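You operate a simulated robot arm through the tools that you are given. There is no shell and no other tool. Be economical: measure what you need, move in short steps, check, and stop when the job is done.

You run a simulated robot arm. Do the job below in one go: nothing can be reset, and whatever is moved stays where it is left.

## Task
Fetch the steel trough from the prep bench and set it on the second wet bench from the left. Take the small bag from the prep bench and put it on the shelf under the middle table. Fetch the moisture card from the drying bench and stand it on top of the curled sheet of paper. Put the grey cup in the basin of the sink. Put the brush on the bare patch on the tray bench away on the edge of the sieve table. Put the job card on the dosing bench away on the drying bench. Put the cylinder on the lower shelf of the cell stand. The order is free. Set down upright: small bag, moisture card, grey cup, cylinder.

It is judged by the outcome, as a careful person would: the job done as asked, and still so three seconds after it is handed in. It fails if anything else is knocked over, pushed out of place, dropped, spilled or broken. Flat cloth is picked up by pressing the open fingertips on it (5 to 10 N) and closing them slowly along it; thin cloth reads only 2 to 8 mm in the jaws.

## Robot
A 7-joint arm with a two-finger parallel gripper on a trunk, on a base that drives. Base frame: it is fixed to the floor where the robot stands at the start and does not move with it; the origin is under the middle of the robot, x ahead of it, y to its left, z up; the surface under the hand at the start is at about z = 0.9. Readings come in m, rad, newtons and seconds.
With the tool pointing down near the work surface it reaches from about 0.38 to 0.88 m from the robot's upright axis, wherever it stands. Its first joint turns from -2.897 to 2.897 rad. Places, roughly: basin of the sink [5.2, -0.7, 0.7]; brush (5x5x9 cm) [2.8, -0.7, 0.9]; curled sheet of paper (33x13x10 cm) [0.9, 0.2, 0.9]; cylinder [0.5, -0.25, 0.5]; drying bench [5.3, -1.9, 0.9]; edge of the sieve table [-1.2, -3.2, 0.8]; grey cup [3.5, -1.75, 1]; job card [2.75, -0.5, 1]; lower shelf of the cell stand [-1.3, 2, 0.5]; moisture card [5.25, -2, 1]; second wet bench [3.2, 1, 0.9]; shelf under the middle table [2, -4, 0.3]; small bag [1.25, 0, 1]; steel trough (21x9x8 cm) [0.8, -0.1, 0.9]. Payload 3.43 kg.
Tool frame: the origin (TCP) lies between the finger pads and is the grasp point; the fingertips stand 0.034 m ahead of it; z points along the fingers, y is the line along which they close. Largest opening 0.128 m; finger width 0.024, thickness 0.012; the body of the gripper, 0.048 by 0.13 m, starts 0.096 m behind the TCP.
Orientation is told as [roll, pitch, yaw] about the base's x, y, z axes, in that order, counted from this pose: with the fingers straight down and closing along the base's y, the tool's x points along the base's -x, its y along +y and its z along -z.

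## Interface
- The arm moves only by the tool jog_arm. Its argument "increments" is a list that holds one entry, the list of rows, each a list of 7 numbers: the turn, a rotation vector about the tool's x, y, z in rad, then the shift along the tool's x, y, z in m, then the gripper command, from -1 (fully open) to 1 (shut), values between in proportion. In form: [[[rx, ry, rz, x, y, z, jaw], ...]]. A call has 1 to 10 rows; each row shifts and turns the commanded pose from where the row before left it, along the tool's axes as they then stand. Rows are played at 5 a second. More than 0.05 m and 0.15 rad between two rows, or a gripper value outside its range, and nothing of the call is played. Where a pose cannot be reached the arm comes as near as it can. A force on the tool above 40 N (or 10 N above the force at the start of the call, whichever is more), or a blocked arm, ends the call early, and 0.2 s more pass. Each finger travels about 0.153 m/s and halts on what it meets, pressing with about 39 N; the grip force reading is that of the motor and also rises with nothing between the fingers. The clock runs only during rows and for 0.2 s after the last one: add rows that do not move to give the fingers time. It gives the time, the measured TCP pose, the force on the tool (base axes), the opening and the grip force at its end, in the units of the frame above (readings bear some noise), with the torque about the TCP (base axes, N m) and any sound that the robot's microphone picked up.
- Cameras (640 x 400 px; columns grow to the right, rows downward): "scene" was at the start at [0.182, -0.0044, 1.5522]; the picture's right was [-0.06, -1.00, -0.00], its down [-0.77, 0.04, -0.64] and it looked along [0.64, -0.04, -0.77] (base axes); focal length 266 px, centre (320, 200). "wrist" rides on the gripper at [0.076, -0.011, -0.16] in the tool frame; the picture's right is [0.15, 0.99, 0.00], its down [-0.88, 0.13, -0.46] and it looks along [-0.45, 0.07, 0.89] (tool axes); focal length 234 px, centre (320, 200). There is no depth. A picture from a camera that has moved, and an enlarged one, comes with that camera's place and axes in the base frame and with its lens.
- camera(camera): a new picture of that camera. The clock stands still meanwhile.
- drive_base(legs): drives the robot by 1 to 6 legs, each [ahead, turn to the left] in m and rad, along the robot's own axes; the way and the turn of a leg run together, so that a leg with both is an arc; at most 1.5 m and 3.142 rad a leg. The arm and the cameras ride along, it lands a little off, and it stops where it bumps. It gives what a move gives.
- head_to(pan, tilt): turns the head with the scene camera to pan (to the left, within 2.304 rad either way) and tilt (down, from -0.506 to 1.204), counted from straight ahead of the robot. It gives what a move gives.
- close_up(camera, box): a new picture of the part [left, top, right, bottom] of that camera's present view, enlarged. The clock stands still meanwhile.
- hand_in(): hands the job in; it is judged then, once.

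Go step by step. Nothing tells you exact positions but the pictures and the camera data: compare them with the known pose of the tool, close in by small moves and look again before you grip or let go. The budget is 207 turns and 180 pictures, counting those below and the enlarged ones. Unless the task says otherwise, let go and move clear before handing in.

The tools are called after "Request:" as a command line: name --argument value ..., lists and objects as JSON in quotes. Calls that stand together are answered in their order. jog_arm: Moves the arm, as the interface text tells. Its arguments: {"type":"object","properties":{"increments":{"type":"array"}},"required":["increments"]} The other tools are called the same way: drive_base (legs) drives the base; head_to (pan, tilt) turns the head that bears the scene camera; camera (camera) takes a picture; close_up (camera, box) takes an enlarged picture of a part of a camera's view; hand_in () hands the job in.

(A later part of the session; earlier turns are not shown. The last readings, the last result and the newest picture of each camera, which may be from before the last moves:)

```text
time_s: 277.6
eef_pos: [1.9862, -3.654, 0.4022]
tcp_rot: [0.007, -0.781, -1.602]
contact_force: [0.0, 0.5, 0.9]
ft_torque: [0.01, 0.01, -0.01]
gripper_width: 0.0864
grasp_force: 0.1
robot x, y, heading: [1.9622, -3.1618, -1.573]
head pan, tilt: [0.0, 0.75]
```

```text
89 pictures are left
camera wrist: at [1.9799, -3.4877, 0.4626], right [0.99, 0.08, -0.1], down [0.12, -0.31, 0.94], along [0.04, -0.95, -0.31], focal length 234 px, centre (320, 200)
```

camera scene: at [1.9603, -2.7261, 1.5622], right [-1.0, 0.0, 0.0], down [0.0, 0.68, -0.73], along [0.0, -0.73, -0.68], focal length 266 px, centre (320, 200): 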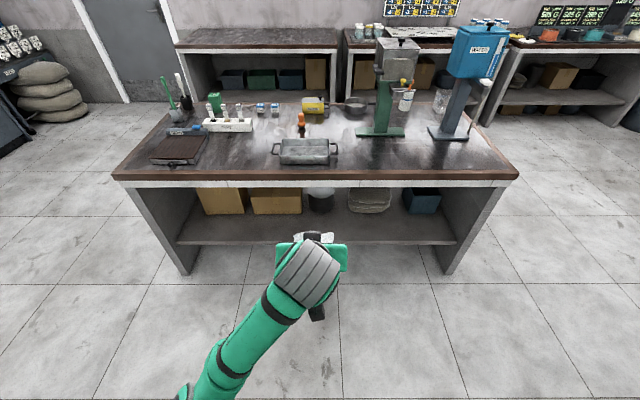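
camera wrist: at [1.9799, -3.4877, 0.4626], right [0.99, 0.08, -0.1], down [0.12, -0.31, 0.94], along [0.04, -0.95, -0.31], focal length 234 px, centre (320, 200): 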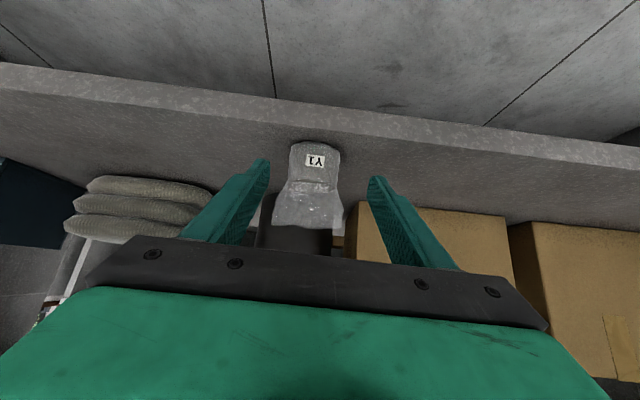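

The bag stands on the shelf. Back out, raise the arm, and head to the dosing/tray bench at (2.8, −0.6).

Request:
drive_base --legs '[[-0.5, 0]]'

Request:
jog_arm --increments '[[[0, 0, 0, -0.035, 0, -0.0355, 0], [0, 0, 0, -0.035, 0, -0.0355, 0], [0, 0, 0, -0.035, 0, -0.0355, 0], [0, 0, 0, -0.035, 0, -0.0355, 0], [0, 0, 0, -0.035, 0, -0.0355, 0], [0, 0, 0, -0.035, 0, -0.0355, 0], [0, 0, 0, -0.035, 0, -0.0355, 0], [0, 0, 0, -0.035, 0, -0.0355, 0], [0, 0, 0, -0.035, 0, -0.0355, 0], [0, 0, 0, -0.035, 0, -0.0355, 0]]]'

Request:
jog_arm --increments '[[[0, 0, 0, -0.035, 0, -0.0355, 0], [0, 0, 0, -0.035, 0, -0.0355, 0], [0, 0, 0, -0.035, 0, -0.0355, 0], [0, 0, 0, -0.035, 0, -0.0355, 0], [0, 0.13, 0, -0.035, 0, -0.0355, 0], [0, 0.13, 0, 0, 0, 0, 0], [0, 0.13, 0, 0, 0, 0, 0], [0, 0.13, 0, 0, 0, 0, 0], [0, 0.13, 0, 0, 0, 0, 0], [0, 0.13, 0, 0, 0, 0, 0]]]'

Request:
drive_base --legs '[[0, 3.14], [1.0, 0], [1.0, 0], [0, -1.57]]'

Request:
head_to --pan 0 --tilt 0.8

Request:
camera --camera "scene"

```text
time_s: 280.5
eef_pos: [1.9844, -3.1646, 0.403]
tcp_rot: [0.008, -0.782, -1.603]
contact_force: [0.3, -0.1, -0.1]
ft_torque: [-0.01, 0.0, 0.03]
gripper_width: 0.0865
grasp_force: 0.0
robot x, y, heading: [1.9614, -2.6701, -1.568]
head pan, tilt: [0.0, 0.75]
```

```text
time_s: 282.7
eef_pos: [1.9834, -3.1716, 0.8944]
tcp_rot: [0.007, -0.783, -1.603]
contact_force: [-0.5, -0.1, 0.2]
ft_torque: [-0.01, 0.02, 0.0]
gripper_width: 0.0637
grasp_force: 0.0
out of reach, approached as far as the arm can: row 10
robot x, y, heading: [1.9657, -2.669, -1.572]
head pan, tilt: [0.0, 0.75]
```

```text
time_s: 284.9
eef_pos: [1.9878, -3.213, 0.9925]
tcp_rot: [0.008, -0.782, -1.603]
contact_force: [-0.5, -0.2, 0.1]
ft_torque: [-0.02, 0.04, -0.02]
gripper_width: 0.064
grasp_force: 0.0
out of reach, approached as far as the arm can: row 1, 2, 3, 4, 5, 6, 7, 8, 9, 10
robot x, y, heading: [1.9579, -2.6672, -1.568]
head pan, tilt: [0.0, 0.75]
```

```text
time_s: 307.8
eef_pos: [2.4941, -0.6458, 0.9922]
tcp_rot: [0.008, -0.781, -0.069]
contact_force: [0.5, 0.6, 0.2]
ft_torque: [-0.02, 0.02, 0.0]
gripper_width: 0.064
grasp_force: 0.0
robot x, y, heading: [1.95, -0.6511, -0.038]
head pan, tilt: [0.0, 0.75]
```

```text
time_s: 308.4
eef_pos: [2.4942, -0.6453, 0.991]
tcp_rot: [0.006, -0.782, -0.068]
contact_force: [0.5, -0.1, 1.1]
ft_torque: [0.0, 0.01, -0.03]
gripper_width: 0.0642
grasp_force: 0.0
robot x, y, heading: [1.9472, -0.6515, -0.042]
head pan, tilt: [0.0, 0.799]
```

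```text
88 pictures are left
camera scene: at [2.1351, -0.6592, 1.5583], right [-0.04, -1.0, 0.0], down [-0.72, 0.03, -0.7], along [0.7, -0.03, -0.72], focal length 266 px, centre (320, 200)
```

scene: 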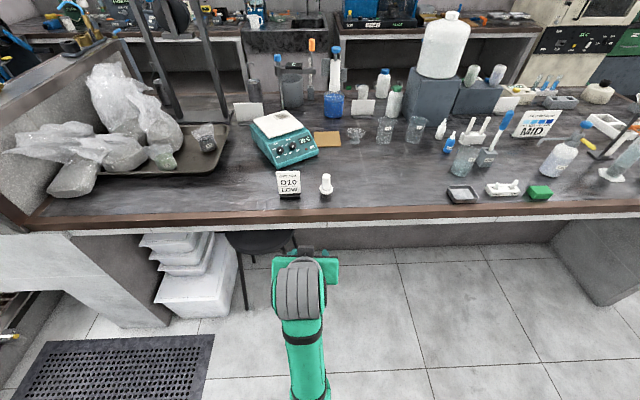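

The arm is still pitched (it was folded too near). The job card D10 is at ~(2.80, −0.58), the brush at ~(2.81, −0.71). I zoom and unfold the hand to vertical.

Request:
close_up --camera "scene" --box '[260, 150, 360, 215]'

Request:
jog_arm --increments '[[[0, 0.06, 0, -0.03, 0, -0.01, 0], [0, 0.06, 0, -0.03, 0, -0.01, 0], [0, 0.08, 0, -0.03, 0, -0.01, 0], [0, 0.1, 0, -0.02, 0, -0.02, 0], [0, 0.1, 0, -0.01, 0, -0.03, 0], [0, 0.1, 0, -0.01, 0, -0.03, 0], [0, 0.1, 0, 0, 0, -0.03, 0], [0, 0.1, 0, 0, 0, -0.03, 0], [0, 0.08, 0, 0, 0, -0.03, 0]]]'

```text
6.15 times, centred on (310, 182) of scene
camera zoom: at [2.1351, -0.6592, 1.5583], right [-0.04, -1.0, 0.0], down [-0.72, 0.03, -0.7], along [0.7, -0.03, -0.72], focal length 1639 px, centre (382, 308)
```

zoom: 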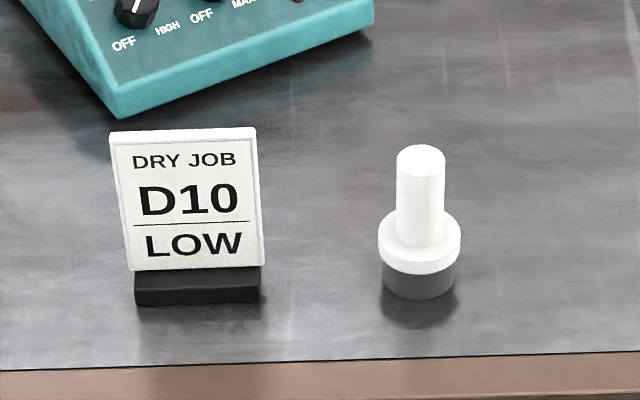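

```text
time_s: 310.4
eef_pos: [2.4508, -0.6565, 1.1981]
tcp_rot: [-0.086, -0.408, -0.075]
contact_force: [-0.5, 0.2, 0.3]
ft_torque: [0.0, 0.0, 0.02]
gripper_width: 0.064
grasp_force: 0.1
out of reach, approached as far as the arm can: row 1, 2, 3, 4
robot x, y, heading: [1.9471, -0.6565, -0.036]
head pan, tilt: [0.0, 0.799]
```

Request:
jog_arm --increments '[[[-0.04, 0.12, 0, -0.02, 0, 0, 0], [-0.046, 0.12, 0, -0.02, 0, 0, 0], [0, 0.12, 0, -0.02, 0, 0, 0], [0, 0.05, 0, -0.02, 0, 0, 0], [0, 0, 0.14, 0, 0, 0, 0], [0, 0, 0.14, 0, 0, 0, 0], [0, 0, 0.14, 0, 0, 0, 0], [0, 0, 0.14, 0, 0, 0, 0], [0, 0, 0.14, 0, 0, 0, 0], [0, 0, 0.14, 0, 0, 0, 0]]]'

Request:
jog_arm --increments '[[[0, 0, 0.14, 0, 0, 0, -0.2], [0, 0, 0.14, 0, 0, 0, -0.2], [0, 0, 0.14, 0, 0, 0, -0.2], [0, 0, 0.14, 0, 0, 0, -0.2], [0, 0, 0.105, 0, 0, 0, -0.2]]]'

```text
time_s: 312.6
eef_pos: [2.5274, -0.6648, 1.2145]
tcp_rot: [0.002, 0.005, -0.929]
contact_force: [0.5, 0.6, 0.7]
ft_torque: [-0.01, 0.02, -0.02]
gripper_width: 0.0638
grasp_force: 0.0
robot x, y, heading: [1.9484, -0.6515, -0.041]
head pan, tilt: [0.0, 0.799]
```

```text
time_s: 313.8
eef_pos: [2.5284, -0.6642, 1.2152]
tcp_rot: [0.002, 0.003, -1.595]
contact_force: [-0.3, -0.4, 0.3]
ft_torque: [0.01, 0.02, 0.02]
gripper_width: 0.0766
grasp_force: 0.1
robot x, y, heading: [1.9494, -0.6532, -0.035]
head pan, tilt: [0.0, 0.799]
```

Request:
jog_arm --increments '[[[0, 0, 0, 0.0143, 0.0445, 0, -0.2], [0, 0, 0, 0.0143, 0.0445, 0, -0.2], [0, 0, 0, 0.0143, 0.0445, 0, -0.2], [0, 0, 0, 0.0143, 0.0445, 0, -0.2], [0, 0, 0, 0.0143, 0.0445, 0, -0.2], [0, 0, 0, 0.0143, 0.0445, 0, -0.2], [0, 0, 0, 0, 0, 0.05, -0.2], [0, 0, 0, 0, 0, 0.05, -0.2], [0, 0, 0, 0, 0, 0, -0.2]]]'

Request:
camera --camera "wrist"

```text
time_s: 315.8
eef_pos: [2.7945, -0.5845, 1.1153]
tcp_rot: [-0.002, 0.003, -1.59]
contact_force: [0.7, -0.2, 1.0]
ft_torque: [0.02, 0.01, 0.04]
gripper_width: 0.0768
grasp_force: 0.1
robot x, y, heading: [1.9521, -0.6506, -0.038]
head pan, tilt: [0.0, 0.799]
```

```text
86 pictures are left
camera wrist: at [2.7869, -0.5087, 1.2758], right [0.99, 0.13, 0.0], down [0.11, -0.88, 0.45], along [0.06, -0.45, -0.89], focal length 234 px, centre (320, 200)
```

wrist: 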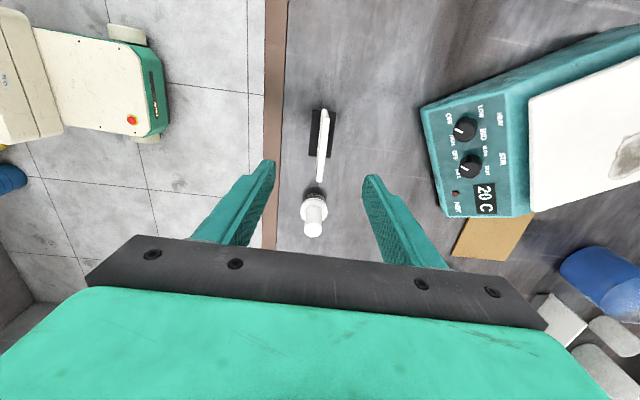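

The card lies between the fingers. Descend to grip it by its faces.

Request:
jog_arm --increments '[[[0, 0, 0, 0, 0.004, 0.045, -0.2], [0, 0, 0, 0, 0, 0.045, -0.2], [0, 0, 0, 0, 0, 0.045, -0.2], [0, 0, 0, 0, 0, 0, 0.2], [0, 0, 0, 0, 0, 0, 0.5], [0, 0, 0, 0, 0, 0, 0.8], [0, 0, 0, 0, 0, 0, 1], [0, 0, 0, 0, 0, 0, 1]]]'

Request:
camera --camera "wrist"

```text
time_s: 317.6
eef_pos: [2.8031, -0.5825, 0.9796]
tcp_rot: [0.0, 0.003, -1.592]
contact_force: [-0.9, 0.4, -0.4]
ft_torque: [-0.04, 0.0, -0.02]
gripper_width: 0.0074
grasp_force: 38.6
robot x, y, heading: [1.9487, -0.6482, -0.037]
head pan, tilt: [0.0, 0.799]
```

```text
85 pictures are left
camera wrist: at [2.7938, -0.5074, 1.1405], right [0.99, 0.13, 0.0], down [0.11, -0.88, 0.45], along [0.06, -0.45, -0.89], focal length 234 px, centre (320, 200)
```

wrist: 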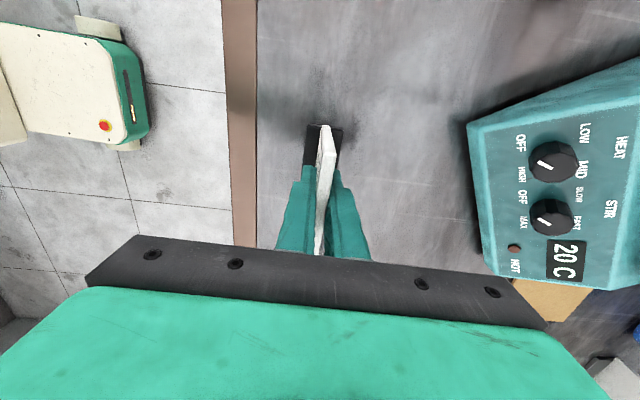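

Card gripped. Lift, retract, and drive around the island end to the drying bench side.

Request:
jog_arm --increments '[[[0, 0, 0, 0, 0, -0.04, 1], [0, 0, 0, 0, 0, -0.04, 1], [0, 0, 0, 0, -0.04, -0.01, 1], [0, 0, 0, 0, -0.045, -0.01, 1], [0, 0, 0, 0, -0.045, -0.02, 1], [0, 0, 0, 0, -0.045, -0.02, 1], [0, 0, 0, 0, -0.045, -0.02, 1], [0, 0, 0, 0, -0.045, -0.02, 1]]]'

Request:
drive_base --legs '[[0, -1.53], [1.15, 0], [1.15, 0], [0, 1.57], [1.2, 0], [1.25, 0]]'

Request:
head_to --pan 0.7 --tilt 0.45

Request:
camera --camera "scene"

```text
time_s: 319.4
eef_pos: [2.5342, -0.5807, 1.1582]
tcp_rot: [-0.003, 0.005, -1.59]
contact_force: [1.0, 0.1, -1.6]
ft_torque: [0.01, 0.1, 0.0]
gripper_width: 0.0075
grasp_force: 39.2
robot x, y, heading: [1.9503, -0.654, -0.038]
head pan, tilt: [0.0, 0.799]
```

```text
time_s: 350.1
eef_pos: [4.852, -2.9911, 1.1596]
tcp_rot: [-0.012, 0.013, -1.585]
contact_force: [-16.2, 0.5, 3.3]
ft_torque: [0.03, -2.12, 0.38]
gripper_width: 0.0076
grasp_force: 38.9
robot x, y, heading: [4.2749, -3.0689, -0.03]
head pan, tilt: [0.0, 0.799]
stopped in leg 6: the force on the tool passed its limit at 142 N (the readings are from after the stop); the commanded pose is now the measured one
```

```text
time_s: 351.1
eef_pos: [4.8513, -2.9925, 1.1599]
tcp_rot: [-0.01, 0.01, -1.586]
contact_force: [-26.5, 1.2, 4.5]
ft_torque: [-0.03, -3.38, 0.69]
gripper_width: 0.0079
grasp_force: 39.4
robot x, y, heading: [4.2732, -3.0703, -0.031]
head pan, tilt: [0.7, 0.45]
```

```text
84 pictures are left
camera scene: at [4.4497, -3.0149, 1.5888], right [0.62, -0.79, 0.0], down [-0.34, -0.27, -0.9], along [0.71, 0.56, -0.43], focal length 266 px, centre (320, 200)
```

scene: 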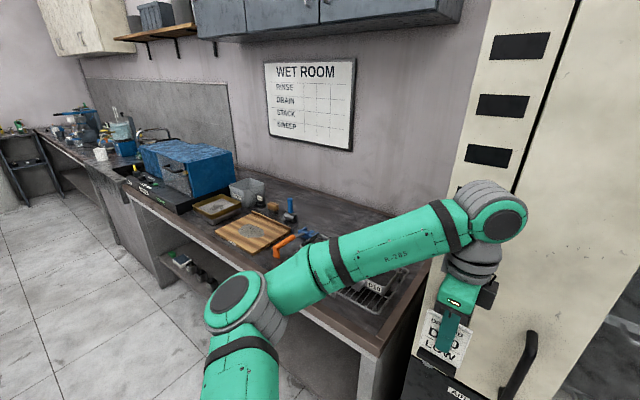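

The hand ran against the tall oven; the card is still held. I back off, turn left along the aisle and look.

Request:
drive_base --legs '[[-0.14, 0], [0, 1.6]]'

Request:
head_to --pan 0.0 --tilt 0.5

Request:
camera --camera "scene"

Request:
camera --camera "wrist"

```text
time_s: 356.9
eef_pos: [4.0474, -2.4864, 1.1585]
tcp_rot: [-0.013, 0.009, 0.006]
contact_force: [0.4, -0.3, -0.3]
ft_torque: [-0.01, 0.01, 0.0]
gripper_width: 0.0077
grasp_force: 39.4
robot x, y, heading: [4.1348, -3.0628, 1.562]
head pan, tilt: [0.7, 0.45]
```

```text
time_s: 357.9
eef_pos: [4.0461, -2.4863, 1.159]
tcp_rot: [-0.012, 0.011, 0.007]
contact_force: [0.9, -0.4, -1.6]
ft_torque: [-0.02, -0.01, 0.0]
gripper_width: 0.0077
grasp_force: 38.9
robot x, y, heading: [4.1338, -3.0669, 1.559]
head pan, tilt: [0.0, 0.499]
```

```text
83 pictures are left
camera scene: at [4.1367, -2.8684, 1.5842], right [1.0, -0.01, 0.0], down [0.0, -0.48, -0.88], along [0.01, 0.88, -0.48], focal length 266 px, centre (320, 200)
```

scene: 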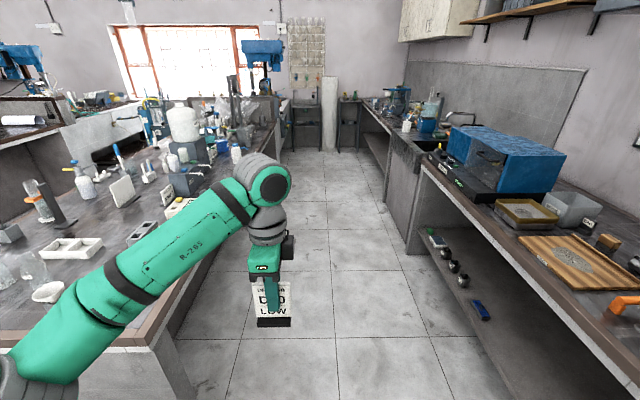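

```text
82 pictures are left
camera wrist: at [3.9733, -2.4963, 1.3206], right [-0.15, 0.99, -0.01], down [0.88, 0.14, 0.45], along [0.44, 0.06, -0.9], focal length 234 px, centre (320, 200)
```

wrist: 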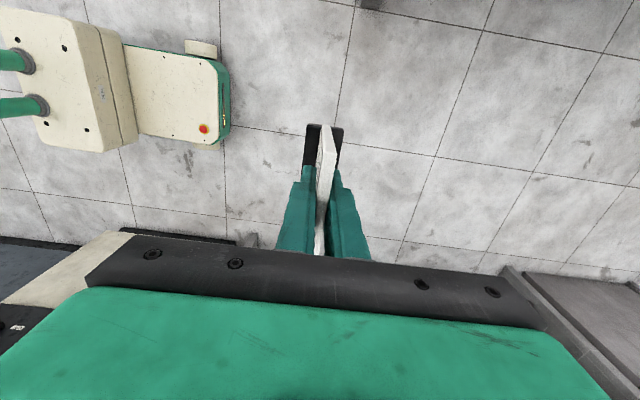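

Good: the card is intact in the grip. Drive up the aisle and turn to face the drying bench.

Request:
drive_base --legs '[[0, -0.13], [1.08, 0], [0, -1.43]]'

Request:
head_to --pan 0.0 --tilt 0.75

Request:
camera --camera "scene"

```text
time_s: 368.1
eef_pos: [4.8633, -1.9118, 1.158]
tcp_rot: [-0.013, 0.013, -1.576]
contact_force: [0.1, -1.1, -1.4]
ft_torque: [0.04, 0.02, 0.02]
gripper_width: 0.0075
grasp_force: 39.1
robot x, y, heading: [4.2863, -1.9939, -0.025]
head pan, tilt: [0.0, 0.499]
```

```text
time_s: 368.9
eef_pos: [4.8629, -1.9114, 1.1596]
tcp_rot: [-0.014, 0.011, -1.577]
contact_force: [0.5, 0.1, -0.8]
ft_torque: [0.0, 0.01, 0.01]
gripper_width: 0.0076
grasp_force: 39.0
robot x, y, heading: [4.2853, -1.9909, -0.023]
head pan, tilt: [0.0, 0.75]
```

```text
81 pictures are left
camera scene: at [4.4734, -1.9967, 1.5623], right [-0.02, -1.0, 0.0], down [-0.68, 0.01, -0.73], along [0.73, -0.02, -0.68], focal length 266 px, centre (320, 200)
```

scene: 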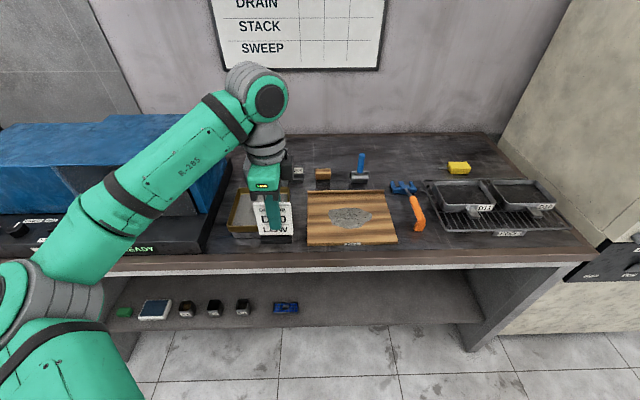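

Request:
close_up --camera "scene" --box '[220, 140, 480, 260]'

```text
2.46 times, centred on (350, 200) of scene
camera zoom: at [4.4734, -1.9967, 1.5623], right [-0.02, -1.0, 0.0], down [-0.68, 0.01, -0.73], along [0.73, -0.02, -0.68], focal length 656 px, centre (246, 200)
```

zoom: 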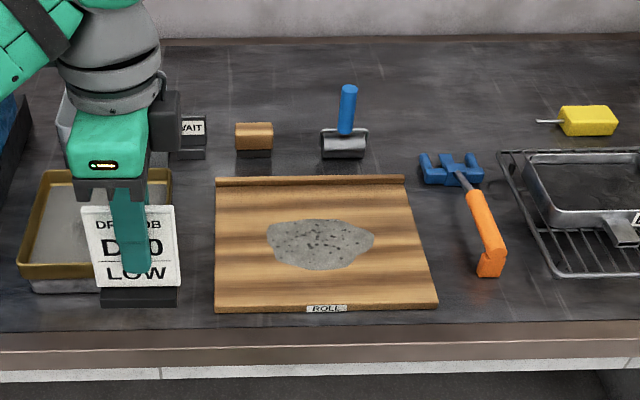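

The "WAIT" moisture card is at ~(5.28, −1.93). For the job card there is free space behind the board at ~(5.39, −2.10). I drive 0.3 m closer first.

Request:
drive_base --legs '[[0.3, 0]]'

Request:
jog_arm --increments '[[[0, 0, 0, -0.04, 0.01, 0.01, 1], [0, 0, 0, -0.04, 0.01, 0.01, 1], [0, 0, 0, -0.04, 0.01, 0.01, 1], [0, 0, 0, -0.04, 0.01, 0.01, 1], [0, 0, 0, -0.035, 0.01, 0.01, 1], [0, 0, 0, 0, 0, 0, 1]]]'

Request:
camera --camera "scene"

```text
time_s: 370.9
eef_pos: [5.1587, -1.9143, 1.1602]
tcp_rot: [-0.012, 0.01, -1.572]
contact_force: [0.1, 0.3, -0.7]
ft_torque: [-0.01, 0.02, 0.02]
gripper_width: 0.0076
grasp_force: 39.3
robot x, y, heading: [4.5824, -2.0002, -0.019]
head pan, tilt: [0.0, 0.75]
```

```text
time_s: 372.3
eef_pos: [5.2081, -2.1103, 1.1064]
tcp_rot: [-0.012, 0.01, -1.572]
contact_force: [0.2, 0.4, -2.0]
ft_torque: [-0.02, -0.02, 0.03]
gripper_width: 0.0073
grasp_force: 39.0
robot x, y, heading: [4.5832, -1.9974, -0.015]
head pan, tilt: [0.0, 0.75]
```

```text
79 pictures are left
camera scene: at [4.7684, -2.002, 1.5622], right [-0.02, -1.0, 0.0], down [-0.68, 0.01, -0.73], along [0.73, -0.01, -0.68], focal length 266 px, centre (320, 200)
```

scene: 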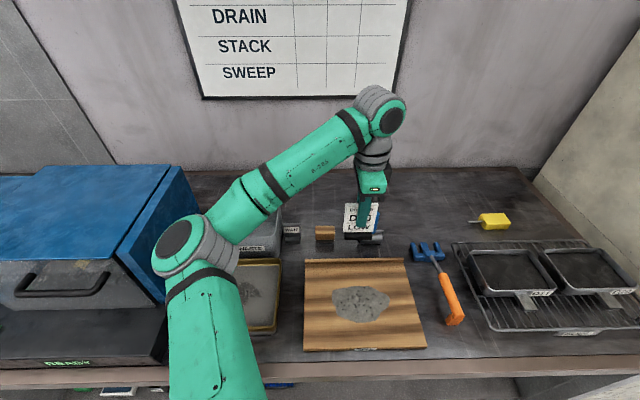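

Request:
jog_arm --increments '[[[0, 0, 0, 0.02, 0, -0.025, 1], [0, 0, 0, 0, 0.045, 0, 1], [0, 0, 0, 0, 0.045, 0, 1], [0, 0, 0, 0, 0.045, 0, 1], [0, 0, 0, -0.005, 0.045, 0, 1], [0, 0, 0, 0, 0, 0.04, 1], [0, 0, 0, 0, 0, 0.04, 1], [0, 0, 0, 0, 0, 0.03, 1], [0, 0, 0, 0, 0, 0, 1]]]'

Request:
close_up --camera "scene" --box '[250, 120, 450, 260]'

```text
time_s: 374.3
eef_pos: [5.3883, -2.0946, 1.0209]
tcp_rot: [-0.011, 0.011, -1.574]
contact_force: [-0.2, 0.1, -0.2]
ft_torque: [0.0, 0.02, 0.04]
gripper_width: 0.0076
grasp_force: 39.0
robot x, y, heading: [4.5805, -1.9991, -0.02]
head pan, tilt: [0.0, 0.75]
```

```text
2.86 times, centred on (350, 190) of scene
camera zoom: at [4.7685, -2.0021, 1.5622], right [-0.02, -1.0, 0.0], down [-0.68, 0.01, -0.73], along [0.73, -0.01, -0.68], focal length 761 px, centre (234, 229)
```

zoom: 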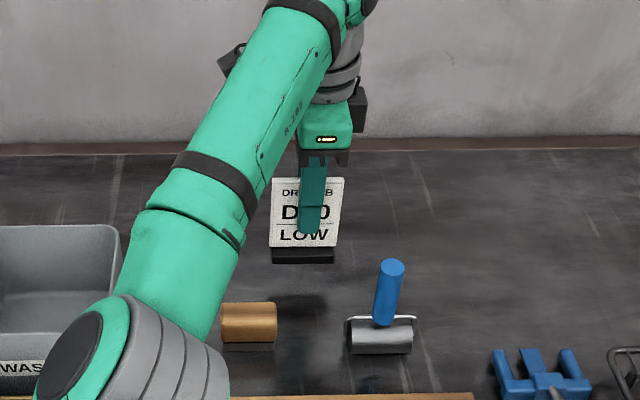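

Request:
jog_arm --increments '[[[0, 0, 0, 0, 0, 0.02, 1], [0, 0, 0, 0, 0, 0.01, 1], [0, 0, 0, 0, 0, 0, 1]]]'

Request:
jog_arm --increments '[[[0, 0, 0, 0, 0, 0.005, 1], [0, 0, 0, 0, 0, 0.003, 1], [0, 0, 0, 0, 0, 0, 1]]]'

```text
time_s: 375.1
eef_pos: [5.3856, -2.093, 0.9898]
tcp_rot: [-0.013, 0.01, -1.573]
contact_force: [-0.2, 0.0, -0.9]
ft_torque: [-0.01, 0.04, 0.03]
gripper_width: 0.0077
grasp_force: 39.5
robot x, y, heading: [4.5819, -1.9968, -0.018]
head pan, tilt: [0.0, 0.75]
```

```text
time_s: 375.9
eef_pos: [5.3863, -2.0915, 0.9819]
tcp_rot: [-0.011, 0.01, -1.571]
contact_force: [0.7, 0.0, -1.4]
ft_torque: [0.0, -0.01, -0.01]
gripper_width: 0.0074
grasp_force: 38.8
robot x, y, heading: [4.5814, -2.001, -0.019]
head pan, tilt: [0.0, 0.75]
```

Request:
jog_arm --increments '[[[0, 0, 0, 0, 0, 0.004, 1], [0, 0, 0, 0, 0, 0.003, 1], [0, 0, 0, 0, 0, 0, 1]]]'

Request:
jog_arm --increments '[[[0, 0, 0, 0, 0, 0.003, 1], [0, 0, 0, 0, 0, 0, 1]]]'

```text
time_s: 376.7
eef_pos: [5.386, -2.0921, 0.9789]
tcp_rot: [-0.008, 0.009, -1.571]
contact_force: [-3.6, -1.5, 27.8]
ft_torque: [-0.72, -0.22, -0.05]
gripper_width: 0.0077
grasp_force: 38.9
robot x, y, heading: [4.5806, -1.9986, -0.019]
head pan, tilt: [0.0, 0.75]
```

```text
time_s: 377.3
eef_pos: [5.386, -2.0933, 0.9735]
tcp_rot: [-0.008, 0.01, -1.571]
contact_force: [2.0, -1.4, 35.4]
ft_torque: [0.0, -0.76, 0.0]
gripper_width: 0.0076
grasp_force: 38.8
robot x, y, heading: [4.5837, -1.9973, -0.02]
head pan, tilt: [0.0, 0.75]
```

Contact. Release and rise.

Request:
jog_arm --increments '[[[0, 0, 0, 0, 0, -0.003, 1], [0, 0, 0, 0, 0, 0, 0.8], [0, 0, 0, 0, 0, 0, 0.6], [0, 0, 0, 0, 0, 0, 0.4], [0, 0, 0, 0, 0, -0.05, 0.4], [0, 0, 0, 0, 0, -0.05, 0.4], [0, 0, 0, 0, 0, -0.03, 0.4], [0, 0, 0, 0, -0.045, 0, 0.2], [0, 0, 0, 0, -0.045, 0, 0.2], [0, 0, 0, 0, -0.045, -0.01, 0.2]]]'

Request:
camera --camera "wrist"

Request:
close_up --camera "scene" --box '[220, 130, 460, 280]'

```text
time_s: 379.5
eef_pos: [5.254, -2.0959, 1.115]
tcp_rot: [-0.012, 0.01, -1.571]
contact_force: [0.6, 1.4, -0.9]
ft_torque: [0.03, 0.0, 0.03]
gripper_width: 0.0509
grasp_force: 0.0
robot x, y, heading: [4.5837, -2.0009, -0.018]
head pan, tilt: [0.0, 0.75]
```

```text
77 pictures are left
camera wrist: at [5.2462, -2.0218, 1.2762], right [0.99, 0.15, -0.01], down [0.14, -0.89, 0.44], along [0.06, -0.44, -0.9], focal length 234 px, centre (320, 200)
```

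wrist: 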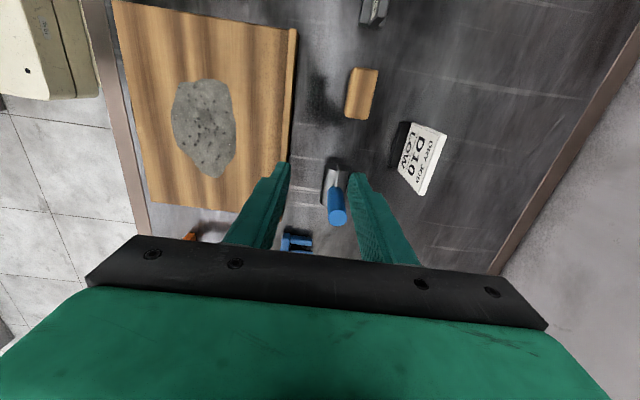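

```text
2.67 times, centred on (340, 205) of scene
camera zoom: at [4.7687, -2.0022, 1.5622], right [-0.02, -1.0, 0.0], down [-0.68, 0.01, -0.73], along [0.73, -0.01, -0.68], focal length 710 px, centre (267, 187)
```

zoom: 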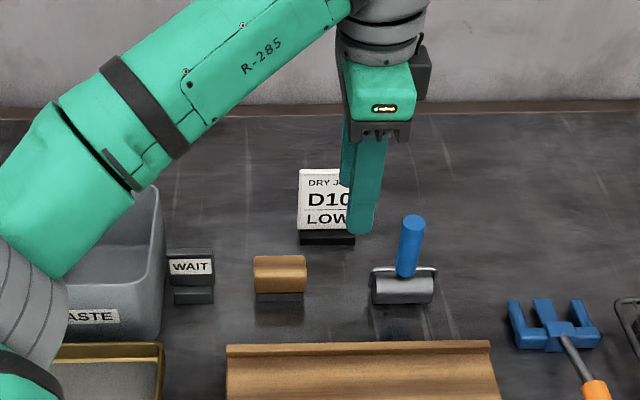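

The job card is placed. I zoom on the WAIT piece, the probable moisture card.

Request:
close_up --camera "scene" --box '[260, 200, 340, 250]'

```text
8.00 times, centred on (300, 225) of scene
camera zoom: at [4.7687, -2.0022, 1.5622], right [-0.02, -1.0, 0.0], down [-0.68, 0.01, -0.73], along [0.73, -0.01, -0.68], focal length 2131 px, centre (480, 0)
```

zoom: 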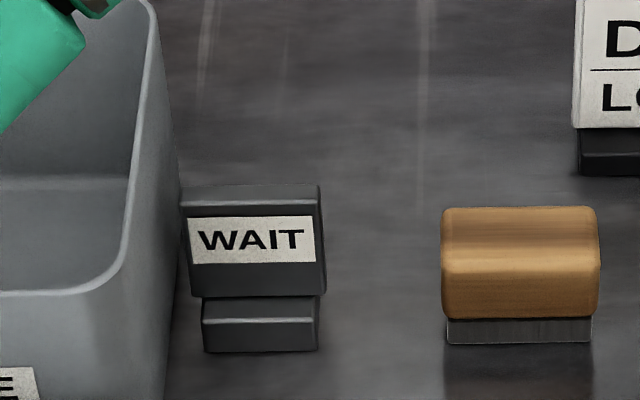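

WAIT card confirmed at ~(5.295, −1.92). First the grey cup: retract, back off and turn to face the island at y≈−1.85.

Request:
jog_arm --increments '[[[0, 0, 0, 0.02, -0.04, -0.02, -0.5], [0, 0, 0, 0.02, -0.04, -0.02, -0.5], [0, 0, 0, 0.02, -0.04, -0.02, -0.5], [0, 0, 0, 0.02, -0.04, -0.02, -0.5]]]'

Request:
drive_base --legs '[[-0.27, 0], [0, -3.1]]'

Request:
head_to --pan 0 --tilt 0.75

Request:
camera --camera "scene"

```text
time_s: 380.5
eef_pos: [5.0926, -2.0138, 1.2002]
tcp_rot: [-0.011, 0.012, -1.573]
contact_force: [0.5, -1.1, -0.4]
ft_torque: [0.04, 0.04, 0.01]
gripper_width: 0.096
grasp_force: 0.1
robot x, y, heading: [4.5819, -2.0011, -0.015]
head pan, tilt: [0.0, 0.75]
```

```text
time_s: 390.7
eef_pos: [3.7936, -2.0007, 1.1994]
tcp_rot: [-0.013, 0.01, 1.611]
contact_force: [0.3, 0.4, 0.1]
ft_torque: [0.05, 0.02, -0.04]
gripper_width: 0.0956
grasp_force: 0.0
robot x, y, heading: [4.3077, -1.9944, -3.119]
head pan, tilt: [0.0, 0.75]
```

```text
time_s: 391.3
eef_pos: [3.7941, -2.0022, 1.1994]
tcp_rot: [-0.013, 0.009, 1.614]
contact_force: [-0.2, 0.3, -0.2]
ft_torque: [0.03, -0.01, 0.01]
gripper_width: 0.096
grasp_force: 0.1
robot x, y, heading: [4.3051, -1.9937, -3.118]
head pan, tilt: [0.0, 0.75]
```

```text
74 pictures are left
camera scene: at [4.1212, -1.9987, 1.5623], right [-0.02, 1.0, 0.0], down [0.68, 0.02, -0.73], along [-0.73, -0.02, -0.68], focal length 266 px, centre (320, 200)
```

scene: 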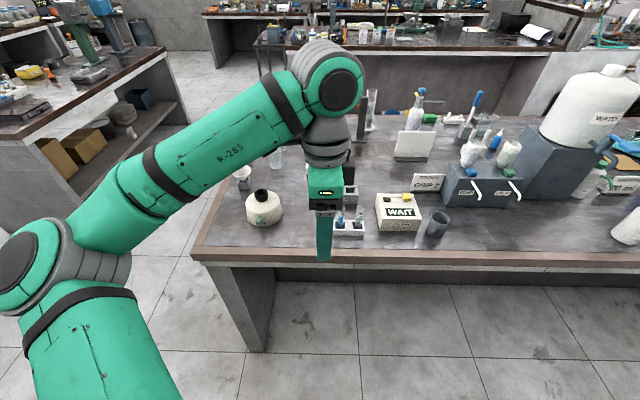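

The grey cup is at ~(3.55, −1.64). I turn toward it, move closer and zoom.

Request:
drive_base --legs '[[0, -0.46], [0.12, 0]]'

Request:
head_to --pan -0.05 --tilt 0.85

Request:
camera --camera "scene"

Request:
camera --camera "wrist"

```text
time_s: 394.0
eef_pos: [3.7354, -1.7144, 1.1999]
tcp_rot: [-0.011, 0.011, 1.141]
contact_force: [-0.7, -0.9, 0.2]
ft_torque: [0.03, -0.01, -0.04]
gripper_width: 0.0961
grasp_force: 0.0
robot x, y, heading: [4.1947, -1.9378, 2.695]
head pan, tilt: [0.0, 0.75]
```

```text
time_s: 394.7
eef_pos: [3.7362, -1.7127, 1.1989]
tcp_rot: [-0.012, 0.01, 1.142]
contact_force: [-0.5, -0.4, -0.2]
ft_torque: [0.01, 0.0, 0.01]
gripper_width: 0.0963
grasp_force: 0.0
robot x, y, heading: [4.2019, -1.9397, 2.693]
head pan, tilt: [-0.051, 0.85]
```

```text
73 pictures are left
camera scene: at [4.0337, -1.8582, 1.5543], right [0.48, 0.88, 0.0], down [0.66, -0.36, -0.66], along [-0.58, 0.32, -0.75], focal length 266 px, centre (320, 200)
```

scene: 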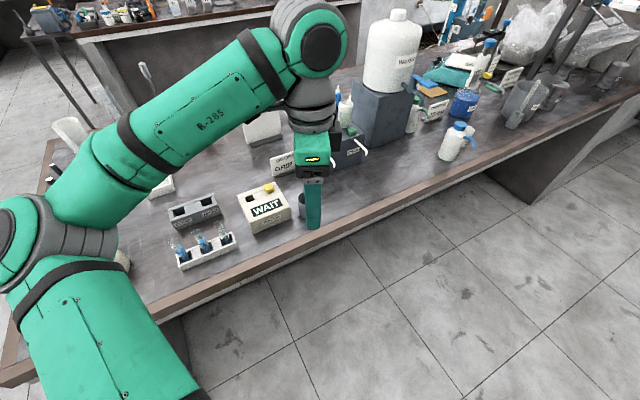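

```text
72 pictures are left
camera wrist: at [3.7144, -1.7851, 1.3608], right [-0.96, 0.28, -0.01], down [0.24, 0.86, 0.45], along [0.13, 0.42, -0.9], focal length 234 px, centre (320, 200)
```

wrist: 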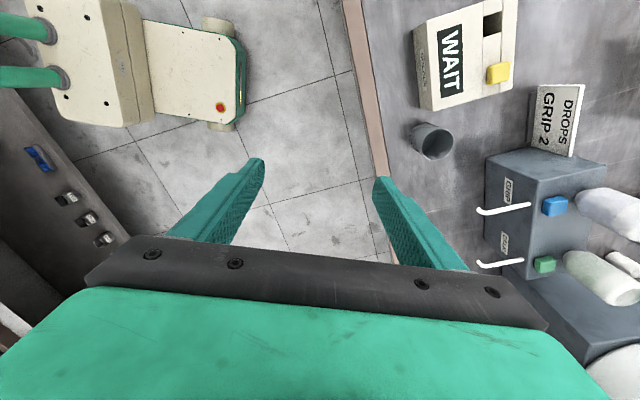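

Cup at (3.556, −1.650), rim z≈0.97, Ø≈6 cm. I align the closing axis with x (clear of the WAIT box), move over and descend part way.

Request:
jog_arm --increments '[[[0, 0, -0.143, 0, 0, 0, -0.5], [0, 0, -0.143, 0, 0, 0, -0.5], [0, 0, -0.143, 0, 0, 0, -0.5], [0, 0, 0, -0.0157, 0.045, 0, -0.5], [0, 0, 0, -0.0157, 0.045, 0, -0.5], [0, 0, 0, -0.0157, 0.045, 0, -0.5], [0, 0, 0, -0.0157, 0.045, 0, -0.5], [0, 0, 0, 0, 0, 0.05, -0.5], [0, 0, 0, 0, 0, 0.05, -0.5], [0, 0, 0, 0, 0, 0.02, -0.5]]]'

Request:
camera --camera "wrist"

```text
time_s: 396.9
eef_pos: [3.5564, -1.6509, 1.0753]
tcp_rot: [-0.007, 0.014, 1.571]
contact_force: [-0.2, 0.4, 0.2]
ft_torque: [-0.01, 0.01, -0.02]
gripper_width: 0.0957
grasp_force: 0.0
robot x, y, heading: [4.1978, -1.9381, 2.693]
head pan, tilt: [-0.051, 0.85]
```

```text
71 pictures are left
camera wrist: at [3.5684, -1.7247, 1.2372], right [-0.99, -0.15, 0.0], down [-0.13, 0.89, 0.44], along [-0.06, 0.44, -0.9], focal length 234 px, centre (320, 200)
```

wrist: 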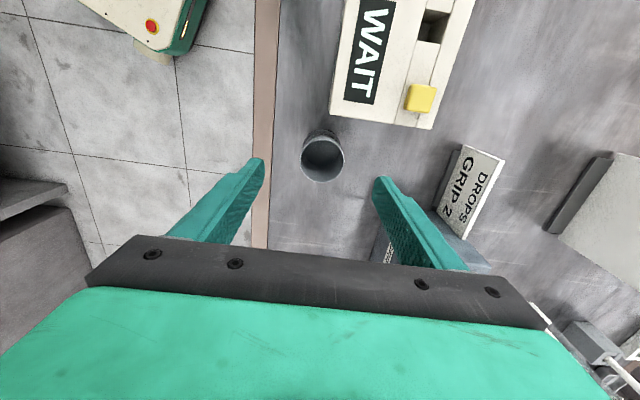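

Request:
jog_arm --increments '[[[0, 0, 0, 0, 0, 0.045, -0.5], [0, 0, 0, 0, 0, 0.045, -0.5], [0, 0, 0, 0, 0, 0.03, -0.5], [0, 0, 0, 0, 0, 0, -0.2], [0, 0, 0, 0, 0, 0, 0], [0, 0, 0, 0, 0, 0, 0.2], [0, 0, 0, 0, 0, 0, 0.2], [0, 0, 0, 0, 0, 0, 0.2]]]'

Request:
jog_arm --increments '[[[0, 0, 0, 0, 0, -0.04, 0.2], [0, 0, 0, 0, 0, -0.04, 0.2], [0, 0, 0, 0, 0, -0.04, 0.2], [0, 0, 0, 0, -0.03, -0.02, 0.2], [0, 0, 0, 0, -0.04, -0.02, 0.2], [0, 0, 0, 0, -0.04, -0.02, 0.2], [0, 0, 0, 0, 0, 0, 0.2]]]'

Request:
camera --camera "wrist"

```text
time_s: 398.7
eef_pos: [3.5578, -1.6521, 0.9547]
tcp_rot: [-0.007, 0.014, 1.57]
contact_force: [0.4, -0.2, 0.2]
ft_torque: [0.03, 0.03, -0.01]
gripper_width: 0.0529
grasp_force: 38.5
robot x, y, heading: [4.1979, -1.9398, 2.696]
head pan, tilt: [-0.051, 0.85]
```

```text
time_s: 400.3
eef_pos: [3.6646, -1.6531, 1.1383]
tcp_rot: [-0.007, 0.014, 1.573]
contact_force: [-0.2, 0.3, -1.3]
ft_torque: [0.01, -0.01, -0.02]
gripper_width: 0.0529
grasp_force: 39.5
robot x, y, heading: [4.1962, -1.9395, 2.7]
head pan, tilt: [-0.051, 0.85]
```

```text
70 pictures are left
camera wrist: at [3.6758, -1.7256, 1.2994], right [-0.99, -0.15, 0.0], down [-0.13, 0.89, 0.44], along [-0.06, 0.44, -0.9], focal length 234 px, centre (320, 200)
```

wrist: 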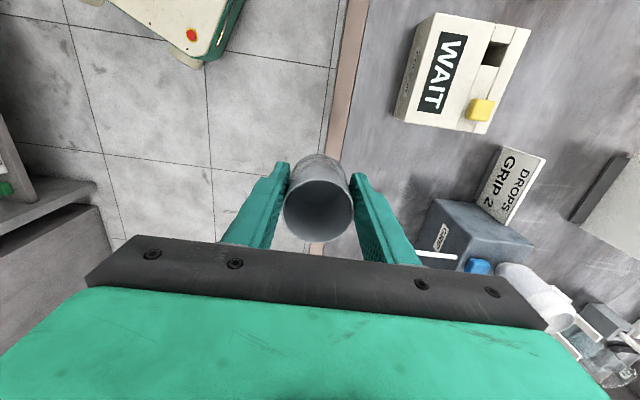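

Cup held and empty. Drive up the aisle to the sink.

Request:
drive_base --legs '[[-0.1, 0], [0, -1.13], [1.22, 0], [0, -1.57]]'

Request:
head_to --pan 0 --tilt 0.75

Request:
camera --camera "scene"

```text
time_s: 414.9
eef_pos: [4.9265, -0.8018, 1.138]
tcp_rot: [-0.008, 0.012, -1.176]
contact_force: [-0.5, 0.9, 0.1]
ft_torque: [-0.01, 0.01, 0.0]
gripper_width: 0.0529
grasp_force: 38.7
robot x, y, heading: [4.3261, -0.7368, -0.049]
head pan, tilt: [-0.051, 0.85]
```

```text
time_s: 415.6
eef_pos: [4.9264, -0.8022, 1.1382]
tcp_rot: [-0.007, 0.016, -1.178]
contact_force: [1.0, 0.3, -0.8]
ft_torque: [0.01, 0.0, -0.04]
gripper_width: 0.0525
grasp_force: 38.8
robot x, y, heading: [4.3221, -0.7386, -0.051]
head pan, tilt: [0.0, 0.75]
```

```text
69 pictures are left
camera scene: at [4.5114, -0.7503, 1.5622], right [-0.05, -1.0, 0.0], down [-0.68, 0.04, -0.73], along [0.73, -0.04, -0.68], focal length 266 px, centre (320, 200)
```

scene: 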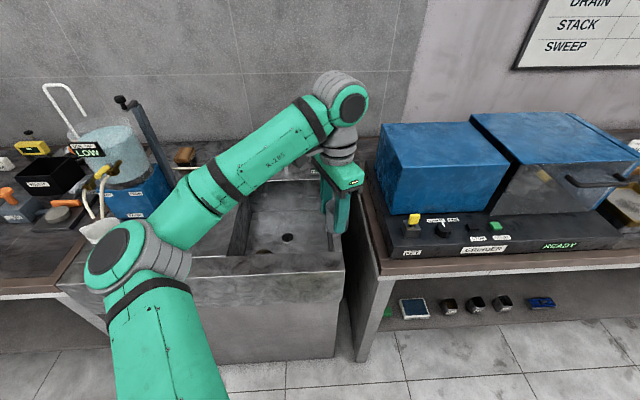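

The sink basin lies ahead (drain ~ (5.21, −0.65)). I drive 0.15 closer and take the cup over the basin.

Request:
drive_base --legs '[[0.15, 0]]'

Request:
camera --camera "wrist"

```text
time_s: 417.0
eef_pos: [5.0822, -0.812, 1.1388]
tcp_rot: [-0.008, 0.014, -1.179]
contact_force: [0.0, -0.5, 0.9]
ft_torque: [0.01, -0.01, -0.03]
gripper_width: 0.0527
grasp_force: 38.6
robot x, y, heading: [4.4785, -0.7503, -0.058]
head pan, tilt: [0.0, 0.75]
```

```text
68 pictures are left
camera wrist: at [5.0456, -0.7477, 1.2992], right [0.86, 0.51, 0.0], down [0.46, -0.77, 0.44], along [0.22, -0.38, -0.9], focal length 234 px, centre (320, 200)
```

wrist: 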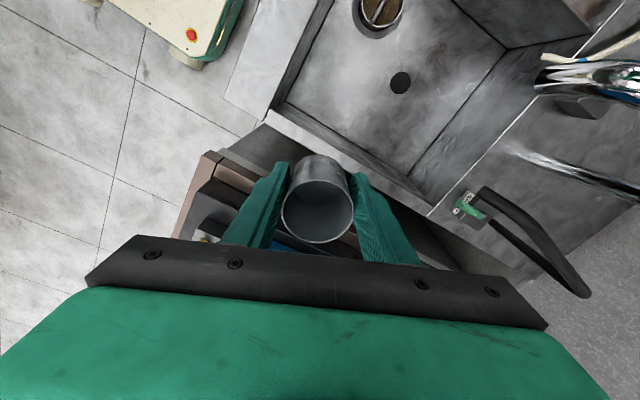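

Request:
jog_arm --increments '[[[0, 0, 0, 0.01, 0.043, 0, 0.2], [0, 0, 0, 0.01, 0.043, 0, 0.2], [0, 0, 0, 0.01, 0.043, 0, 0.2], [0, 0, 0, 0, 0, 0, 0.2]]]'

Request:
camera --camera "wrist"

Request:
camera --camera "scene"

```text
time_s: 418.0
eef_pos: [5.1915, -0.7347, 1.1375]
tcp_rot: [-0.007, 0.014, -1.18]
contact_force: [0.4, 0.1, -0.1]
ft_torque: [-0.02, 0.0, -0.03]
gripper_width: 0.0525
grasp_force: 39.2
robot x, y, heading: [4.4803, -0.7445, -0.054]
head pan, tilt: [0.0, 0.75]
```

```text
67 pictures are left
camera wrist: at [5.1544, -0.6706, 1.2985], right [0.86, 0.51, 0.0], down [0.46, -0.77, 0.44], along [0.22, -0.38, -0.9], focal length 234 px, centre (320, 200)
```

wrist: 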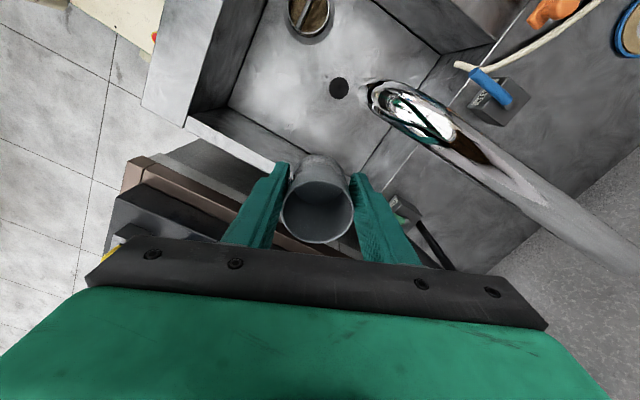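

```text
66 pictures are left
camera scene: at [4.6672, -0.7592, 1.5622], right [-0.06, -1.0, 0.0], down [-0.68, 0.04, -0.73], along [0.73, -0.04, -0.68], focal length 266 px, centre (320, 200)
```

scene: 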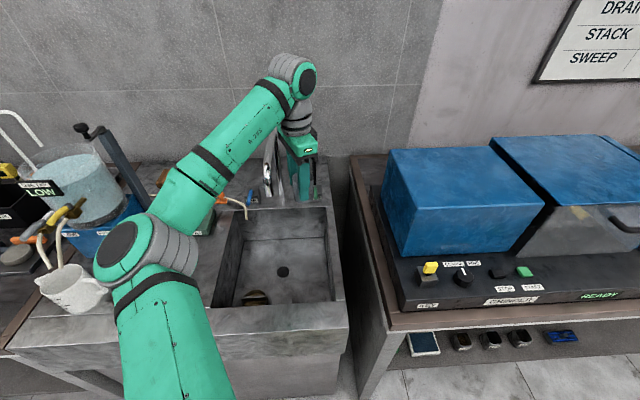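

The tap's spout hangs at ~(5.20, −0.65, 1.08), so I move 9 cm toward the front of the basin before descending.

Request:
jog_arm --increments '[[[0, 0, 0, 0.013, -0.044, 0, 0.2], [0, 0, 0, 0.013, -0.044, 0, 0.2], [0, 0, 0, 0, 0, 0.05, 0.2], [0, 0, 0, 0, 0, 0.05, 0.2], [0, 0, 0, 0, 0, 0.05, 0.2], [0, 0, 0, 0, 0, 0.05, 0.2], [0, 0, 0, 0, 0, 0, 0.2]]]'

Request:
camera --camera "wrist"

```text
time_s: 419.6
eef_pos: [5.0978, -0.7432, 0.9414]
tcp_rot: [-0.006, 0.015, -1.177]
contact_force: [1.1, 0.5, -0.7]
ft_torque: [0.01, -0.01, 0.0]
gripper_width: 0.0525
grasp_force: 38.7
robot x, y, heading: [4.4832, -0.7496, -0.06]
head pan, tilt: [0.0, 0.75]
```

```text
65 pictures are left
camera wrist: at [5.0617, -0.6784, 1.1017], right [0.86, 0.51, 0.0], down [0.46, -0.77, 0.44], along [0.22, -0.38, -0.9], focal length 234 px, centre (320, 200)
```

wrist: 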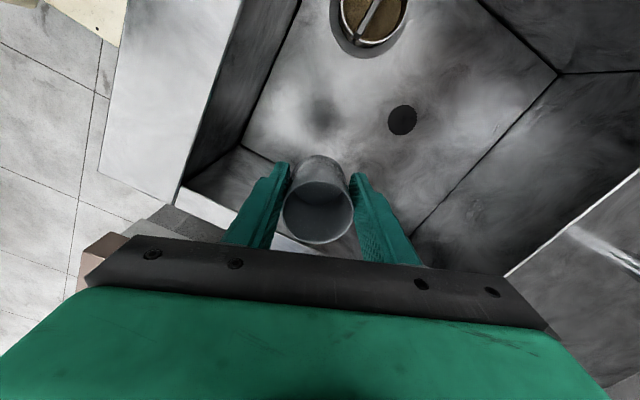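

Shift 3 cm from the right wall and lower further.

Request:
jog_arm --increments '[[[0, 0, 0, 0.0277, 0.0114, 0, 0.2], [0, 0, 0, 0, 0, 0.05, 0.2], [0, 0, 0, 0, 0, 0.05, 0.2], [0, 0, 0, 0, 0, 0.03, 0.2], [0, 0, 0, 0, 0, 0, 0.2]]]'

Request:
jog_arm --increments '[[[0, 0, 0, 0, 0, 0.01, 0.2], [0, 0, 0, 0, 0, 0.01, 0.2], [0, 0, 0, 0, 0, 0.01, 0.2], [0, 0, 0, 0, 0, 0, 0.2]]]'

Request:
camera --camera "wrist"

```text
time_s: 420.8
eef_pos: [5.0937, -0.7112, 0.8094]
tcp_rot: [-0.006, 0.013, -1.177]
contact_force: [-0.4, 0.8, 0.0]
ft_torque: [0.0, -0.01, -0.03]
gripper_width: 0.0524
grasp_force: 38.6
robot x, y, heading: [4.482, -0.7488, -0.05]
head pan, tilt: [0.0, 0.75]
```

```text
time_s: 421.8
eef_pos: [5.0948, -0.7097, 0.7779]
tcp_rot: [-0.009, 0.012, -1.177]
contact_force: [0.6, -0.5, -0.1]
ft_torque: [-0.03, 0.06, 0.01]
gripper_width: 0.0513
grasp_force: 0.1
robot x, y, heading: [4.4808, -0.747, -0.056]
head pan, tilt: [0.0, 0.75]
```

```text
64 pictures are left
camera wrist: at [5.058, -0.6457, 0.9403], right [0.86, 0.51, -0.01], down [0.46, -0.77, 0.44], along [0.22, -0.38, -0.9], focal length 234 px, centre (320, 200)
```

wrist: 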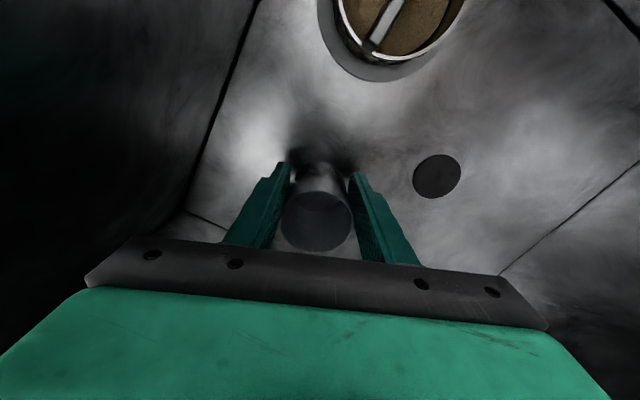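

The cup has touched bottom (grip slackened). Open and lift out straight.

Request:
jog_arm --increments '[[[0, 0, 0, 0, 0, 0, 0.05], [0, 0, 0, 0, 0, 0, -0.15], [0, 0, 0, 0, 0, 0, -0.3], [0, 0, 0, 0, 0, -0.03, -0.3], [0, 0, 0, 0, 0, -0.05, -0.3], [0, 0, 0, 0, 0, -0.05, -0.3], [0, 0, 0, 0, 0, -0.05, -0.3], [0, 0, 0, 0, 0, -0.05, -0.3], [0, 0, 0, 0, 0, 0, -0.3]]]'

Request:
camera --camera "wrist"

```text
time_s: 423.8
eef_pos: [5.0952, -0.714, 1.0107]
tcp_rot: [-0.007, 0.015, -1.179]
contact_force: [-0.2, 0.6, -0.5]
ft_torque: [0.01, 0.0, 0.0]
gripper_width: 0.0828
grasp_force: 0.2
robot x, y, heading: [4.4798, -0.7492, -0.059]
head pan, tilt: [0.0, 0.75]
```

```text
63 pictures are left
camera wrist: at [5.0597, -0.6503, 1.1719], right [0.86, 0.51, -0.01], down [0.46, -0.77, 0.44], along [0.22, -0.38, -0.9], focal length 234 px, centre (320, 200)
```

wrist: 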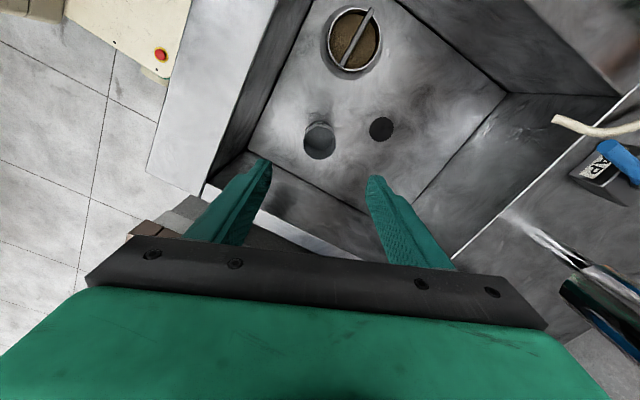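

Cup stands in the basin. Now back to the drying bench for the WAIT card.

Request:
jog_arm --increments '[[[0, 0, 0, 0, 0, -0.05, -0.2], [0, 0, 0.15, 0, 0, -0.05, -0.2], [0, 0, 0.15, 0, 0, -0.05, -0.2], [0, 0, 0.1, 0, 0, -0.03, -0.2], [0, 0, 0, 0, -0.045, 0, -0.2], [0, 0, 0, 0, -0.045, 0, -0.2]]]'

Request:
drive_base --legs '[[-0.18, 0], [0, -1.52], [1.16, 0], [0, 1.57], [0.28, 0]]'

Request:
head_to --pan 0.1 --tilt 0.8

Request:
camera --camera "scene"

```text
time_s: 425.2
eef_pos: [5.0062, -0.7163, 1.1898]
tcp_rot: [-0.012, 0.011, -1.58]
contact_force: [-0.4, -0.4, 0.0]
ft_torque: [0.02, 0.03, 0.0]
gripper_width: 0.0766
grasp_force: 0.1
robot x, y, heading: [4.4824, -0.7494, -0.059]
head pan, tilt: [0.0, 0.75]
```

```text
time_s: 442.4
eef_pos: [5.1182, -1.7897, 1.1906]
tcp_rot: [-0.011, 0.01, -1.465]
contact_force: [0.6, 0.6, 0.3]
ft_torque: [0.03, 0.09, -0.01]
gripper_width: 0.077
grasp_force: 0.1
robot x, y, heading: [4.6014, -1.883, 0.056]
head pan, tilt: [0.0, 0.75]
```

```text
time_s: 443.0
eef_pos: [5.1183, -1.7913, 1.1899]
tcp_rot: [-0.011, 0.011, -1.465]
contact_force: [-0.4, -0.5, -0.3]
ft_torque: [-0.02, 0.01, 0.01]
gripper_width: 0.0765
grasp_force: 0.1
robot x, y, heading: [4.5979, -1.8834, 0.055]
head pan, tilt: [0.099, 0.799]
```

```text
62 pictures are left
camera scene: at [4.7827, -1.8648, 1.5583], right [0.15, -0.99, 0.0], down [-0.71, -0.11, -0.7], along [0.69, 0.11, -0.72], focal length 266 px, centre (320, 200)
```

scene: 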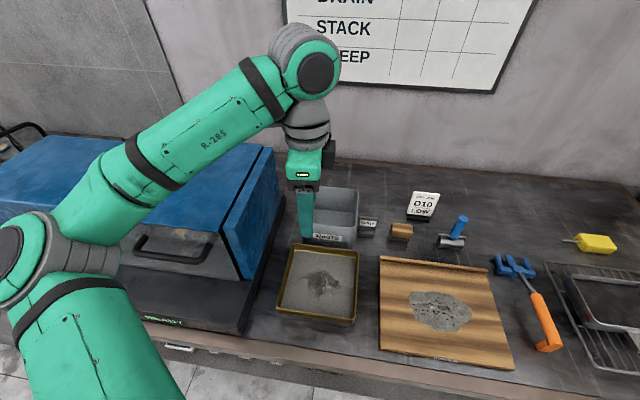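

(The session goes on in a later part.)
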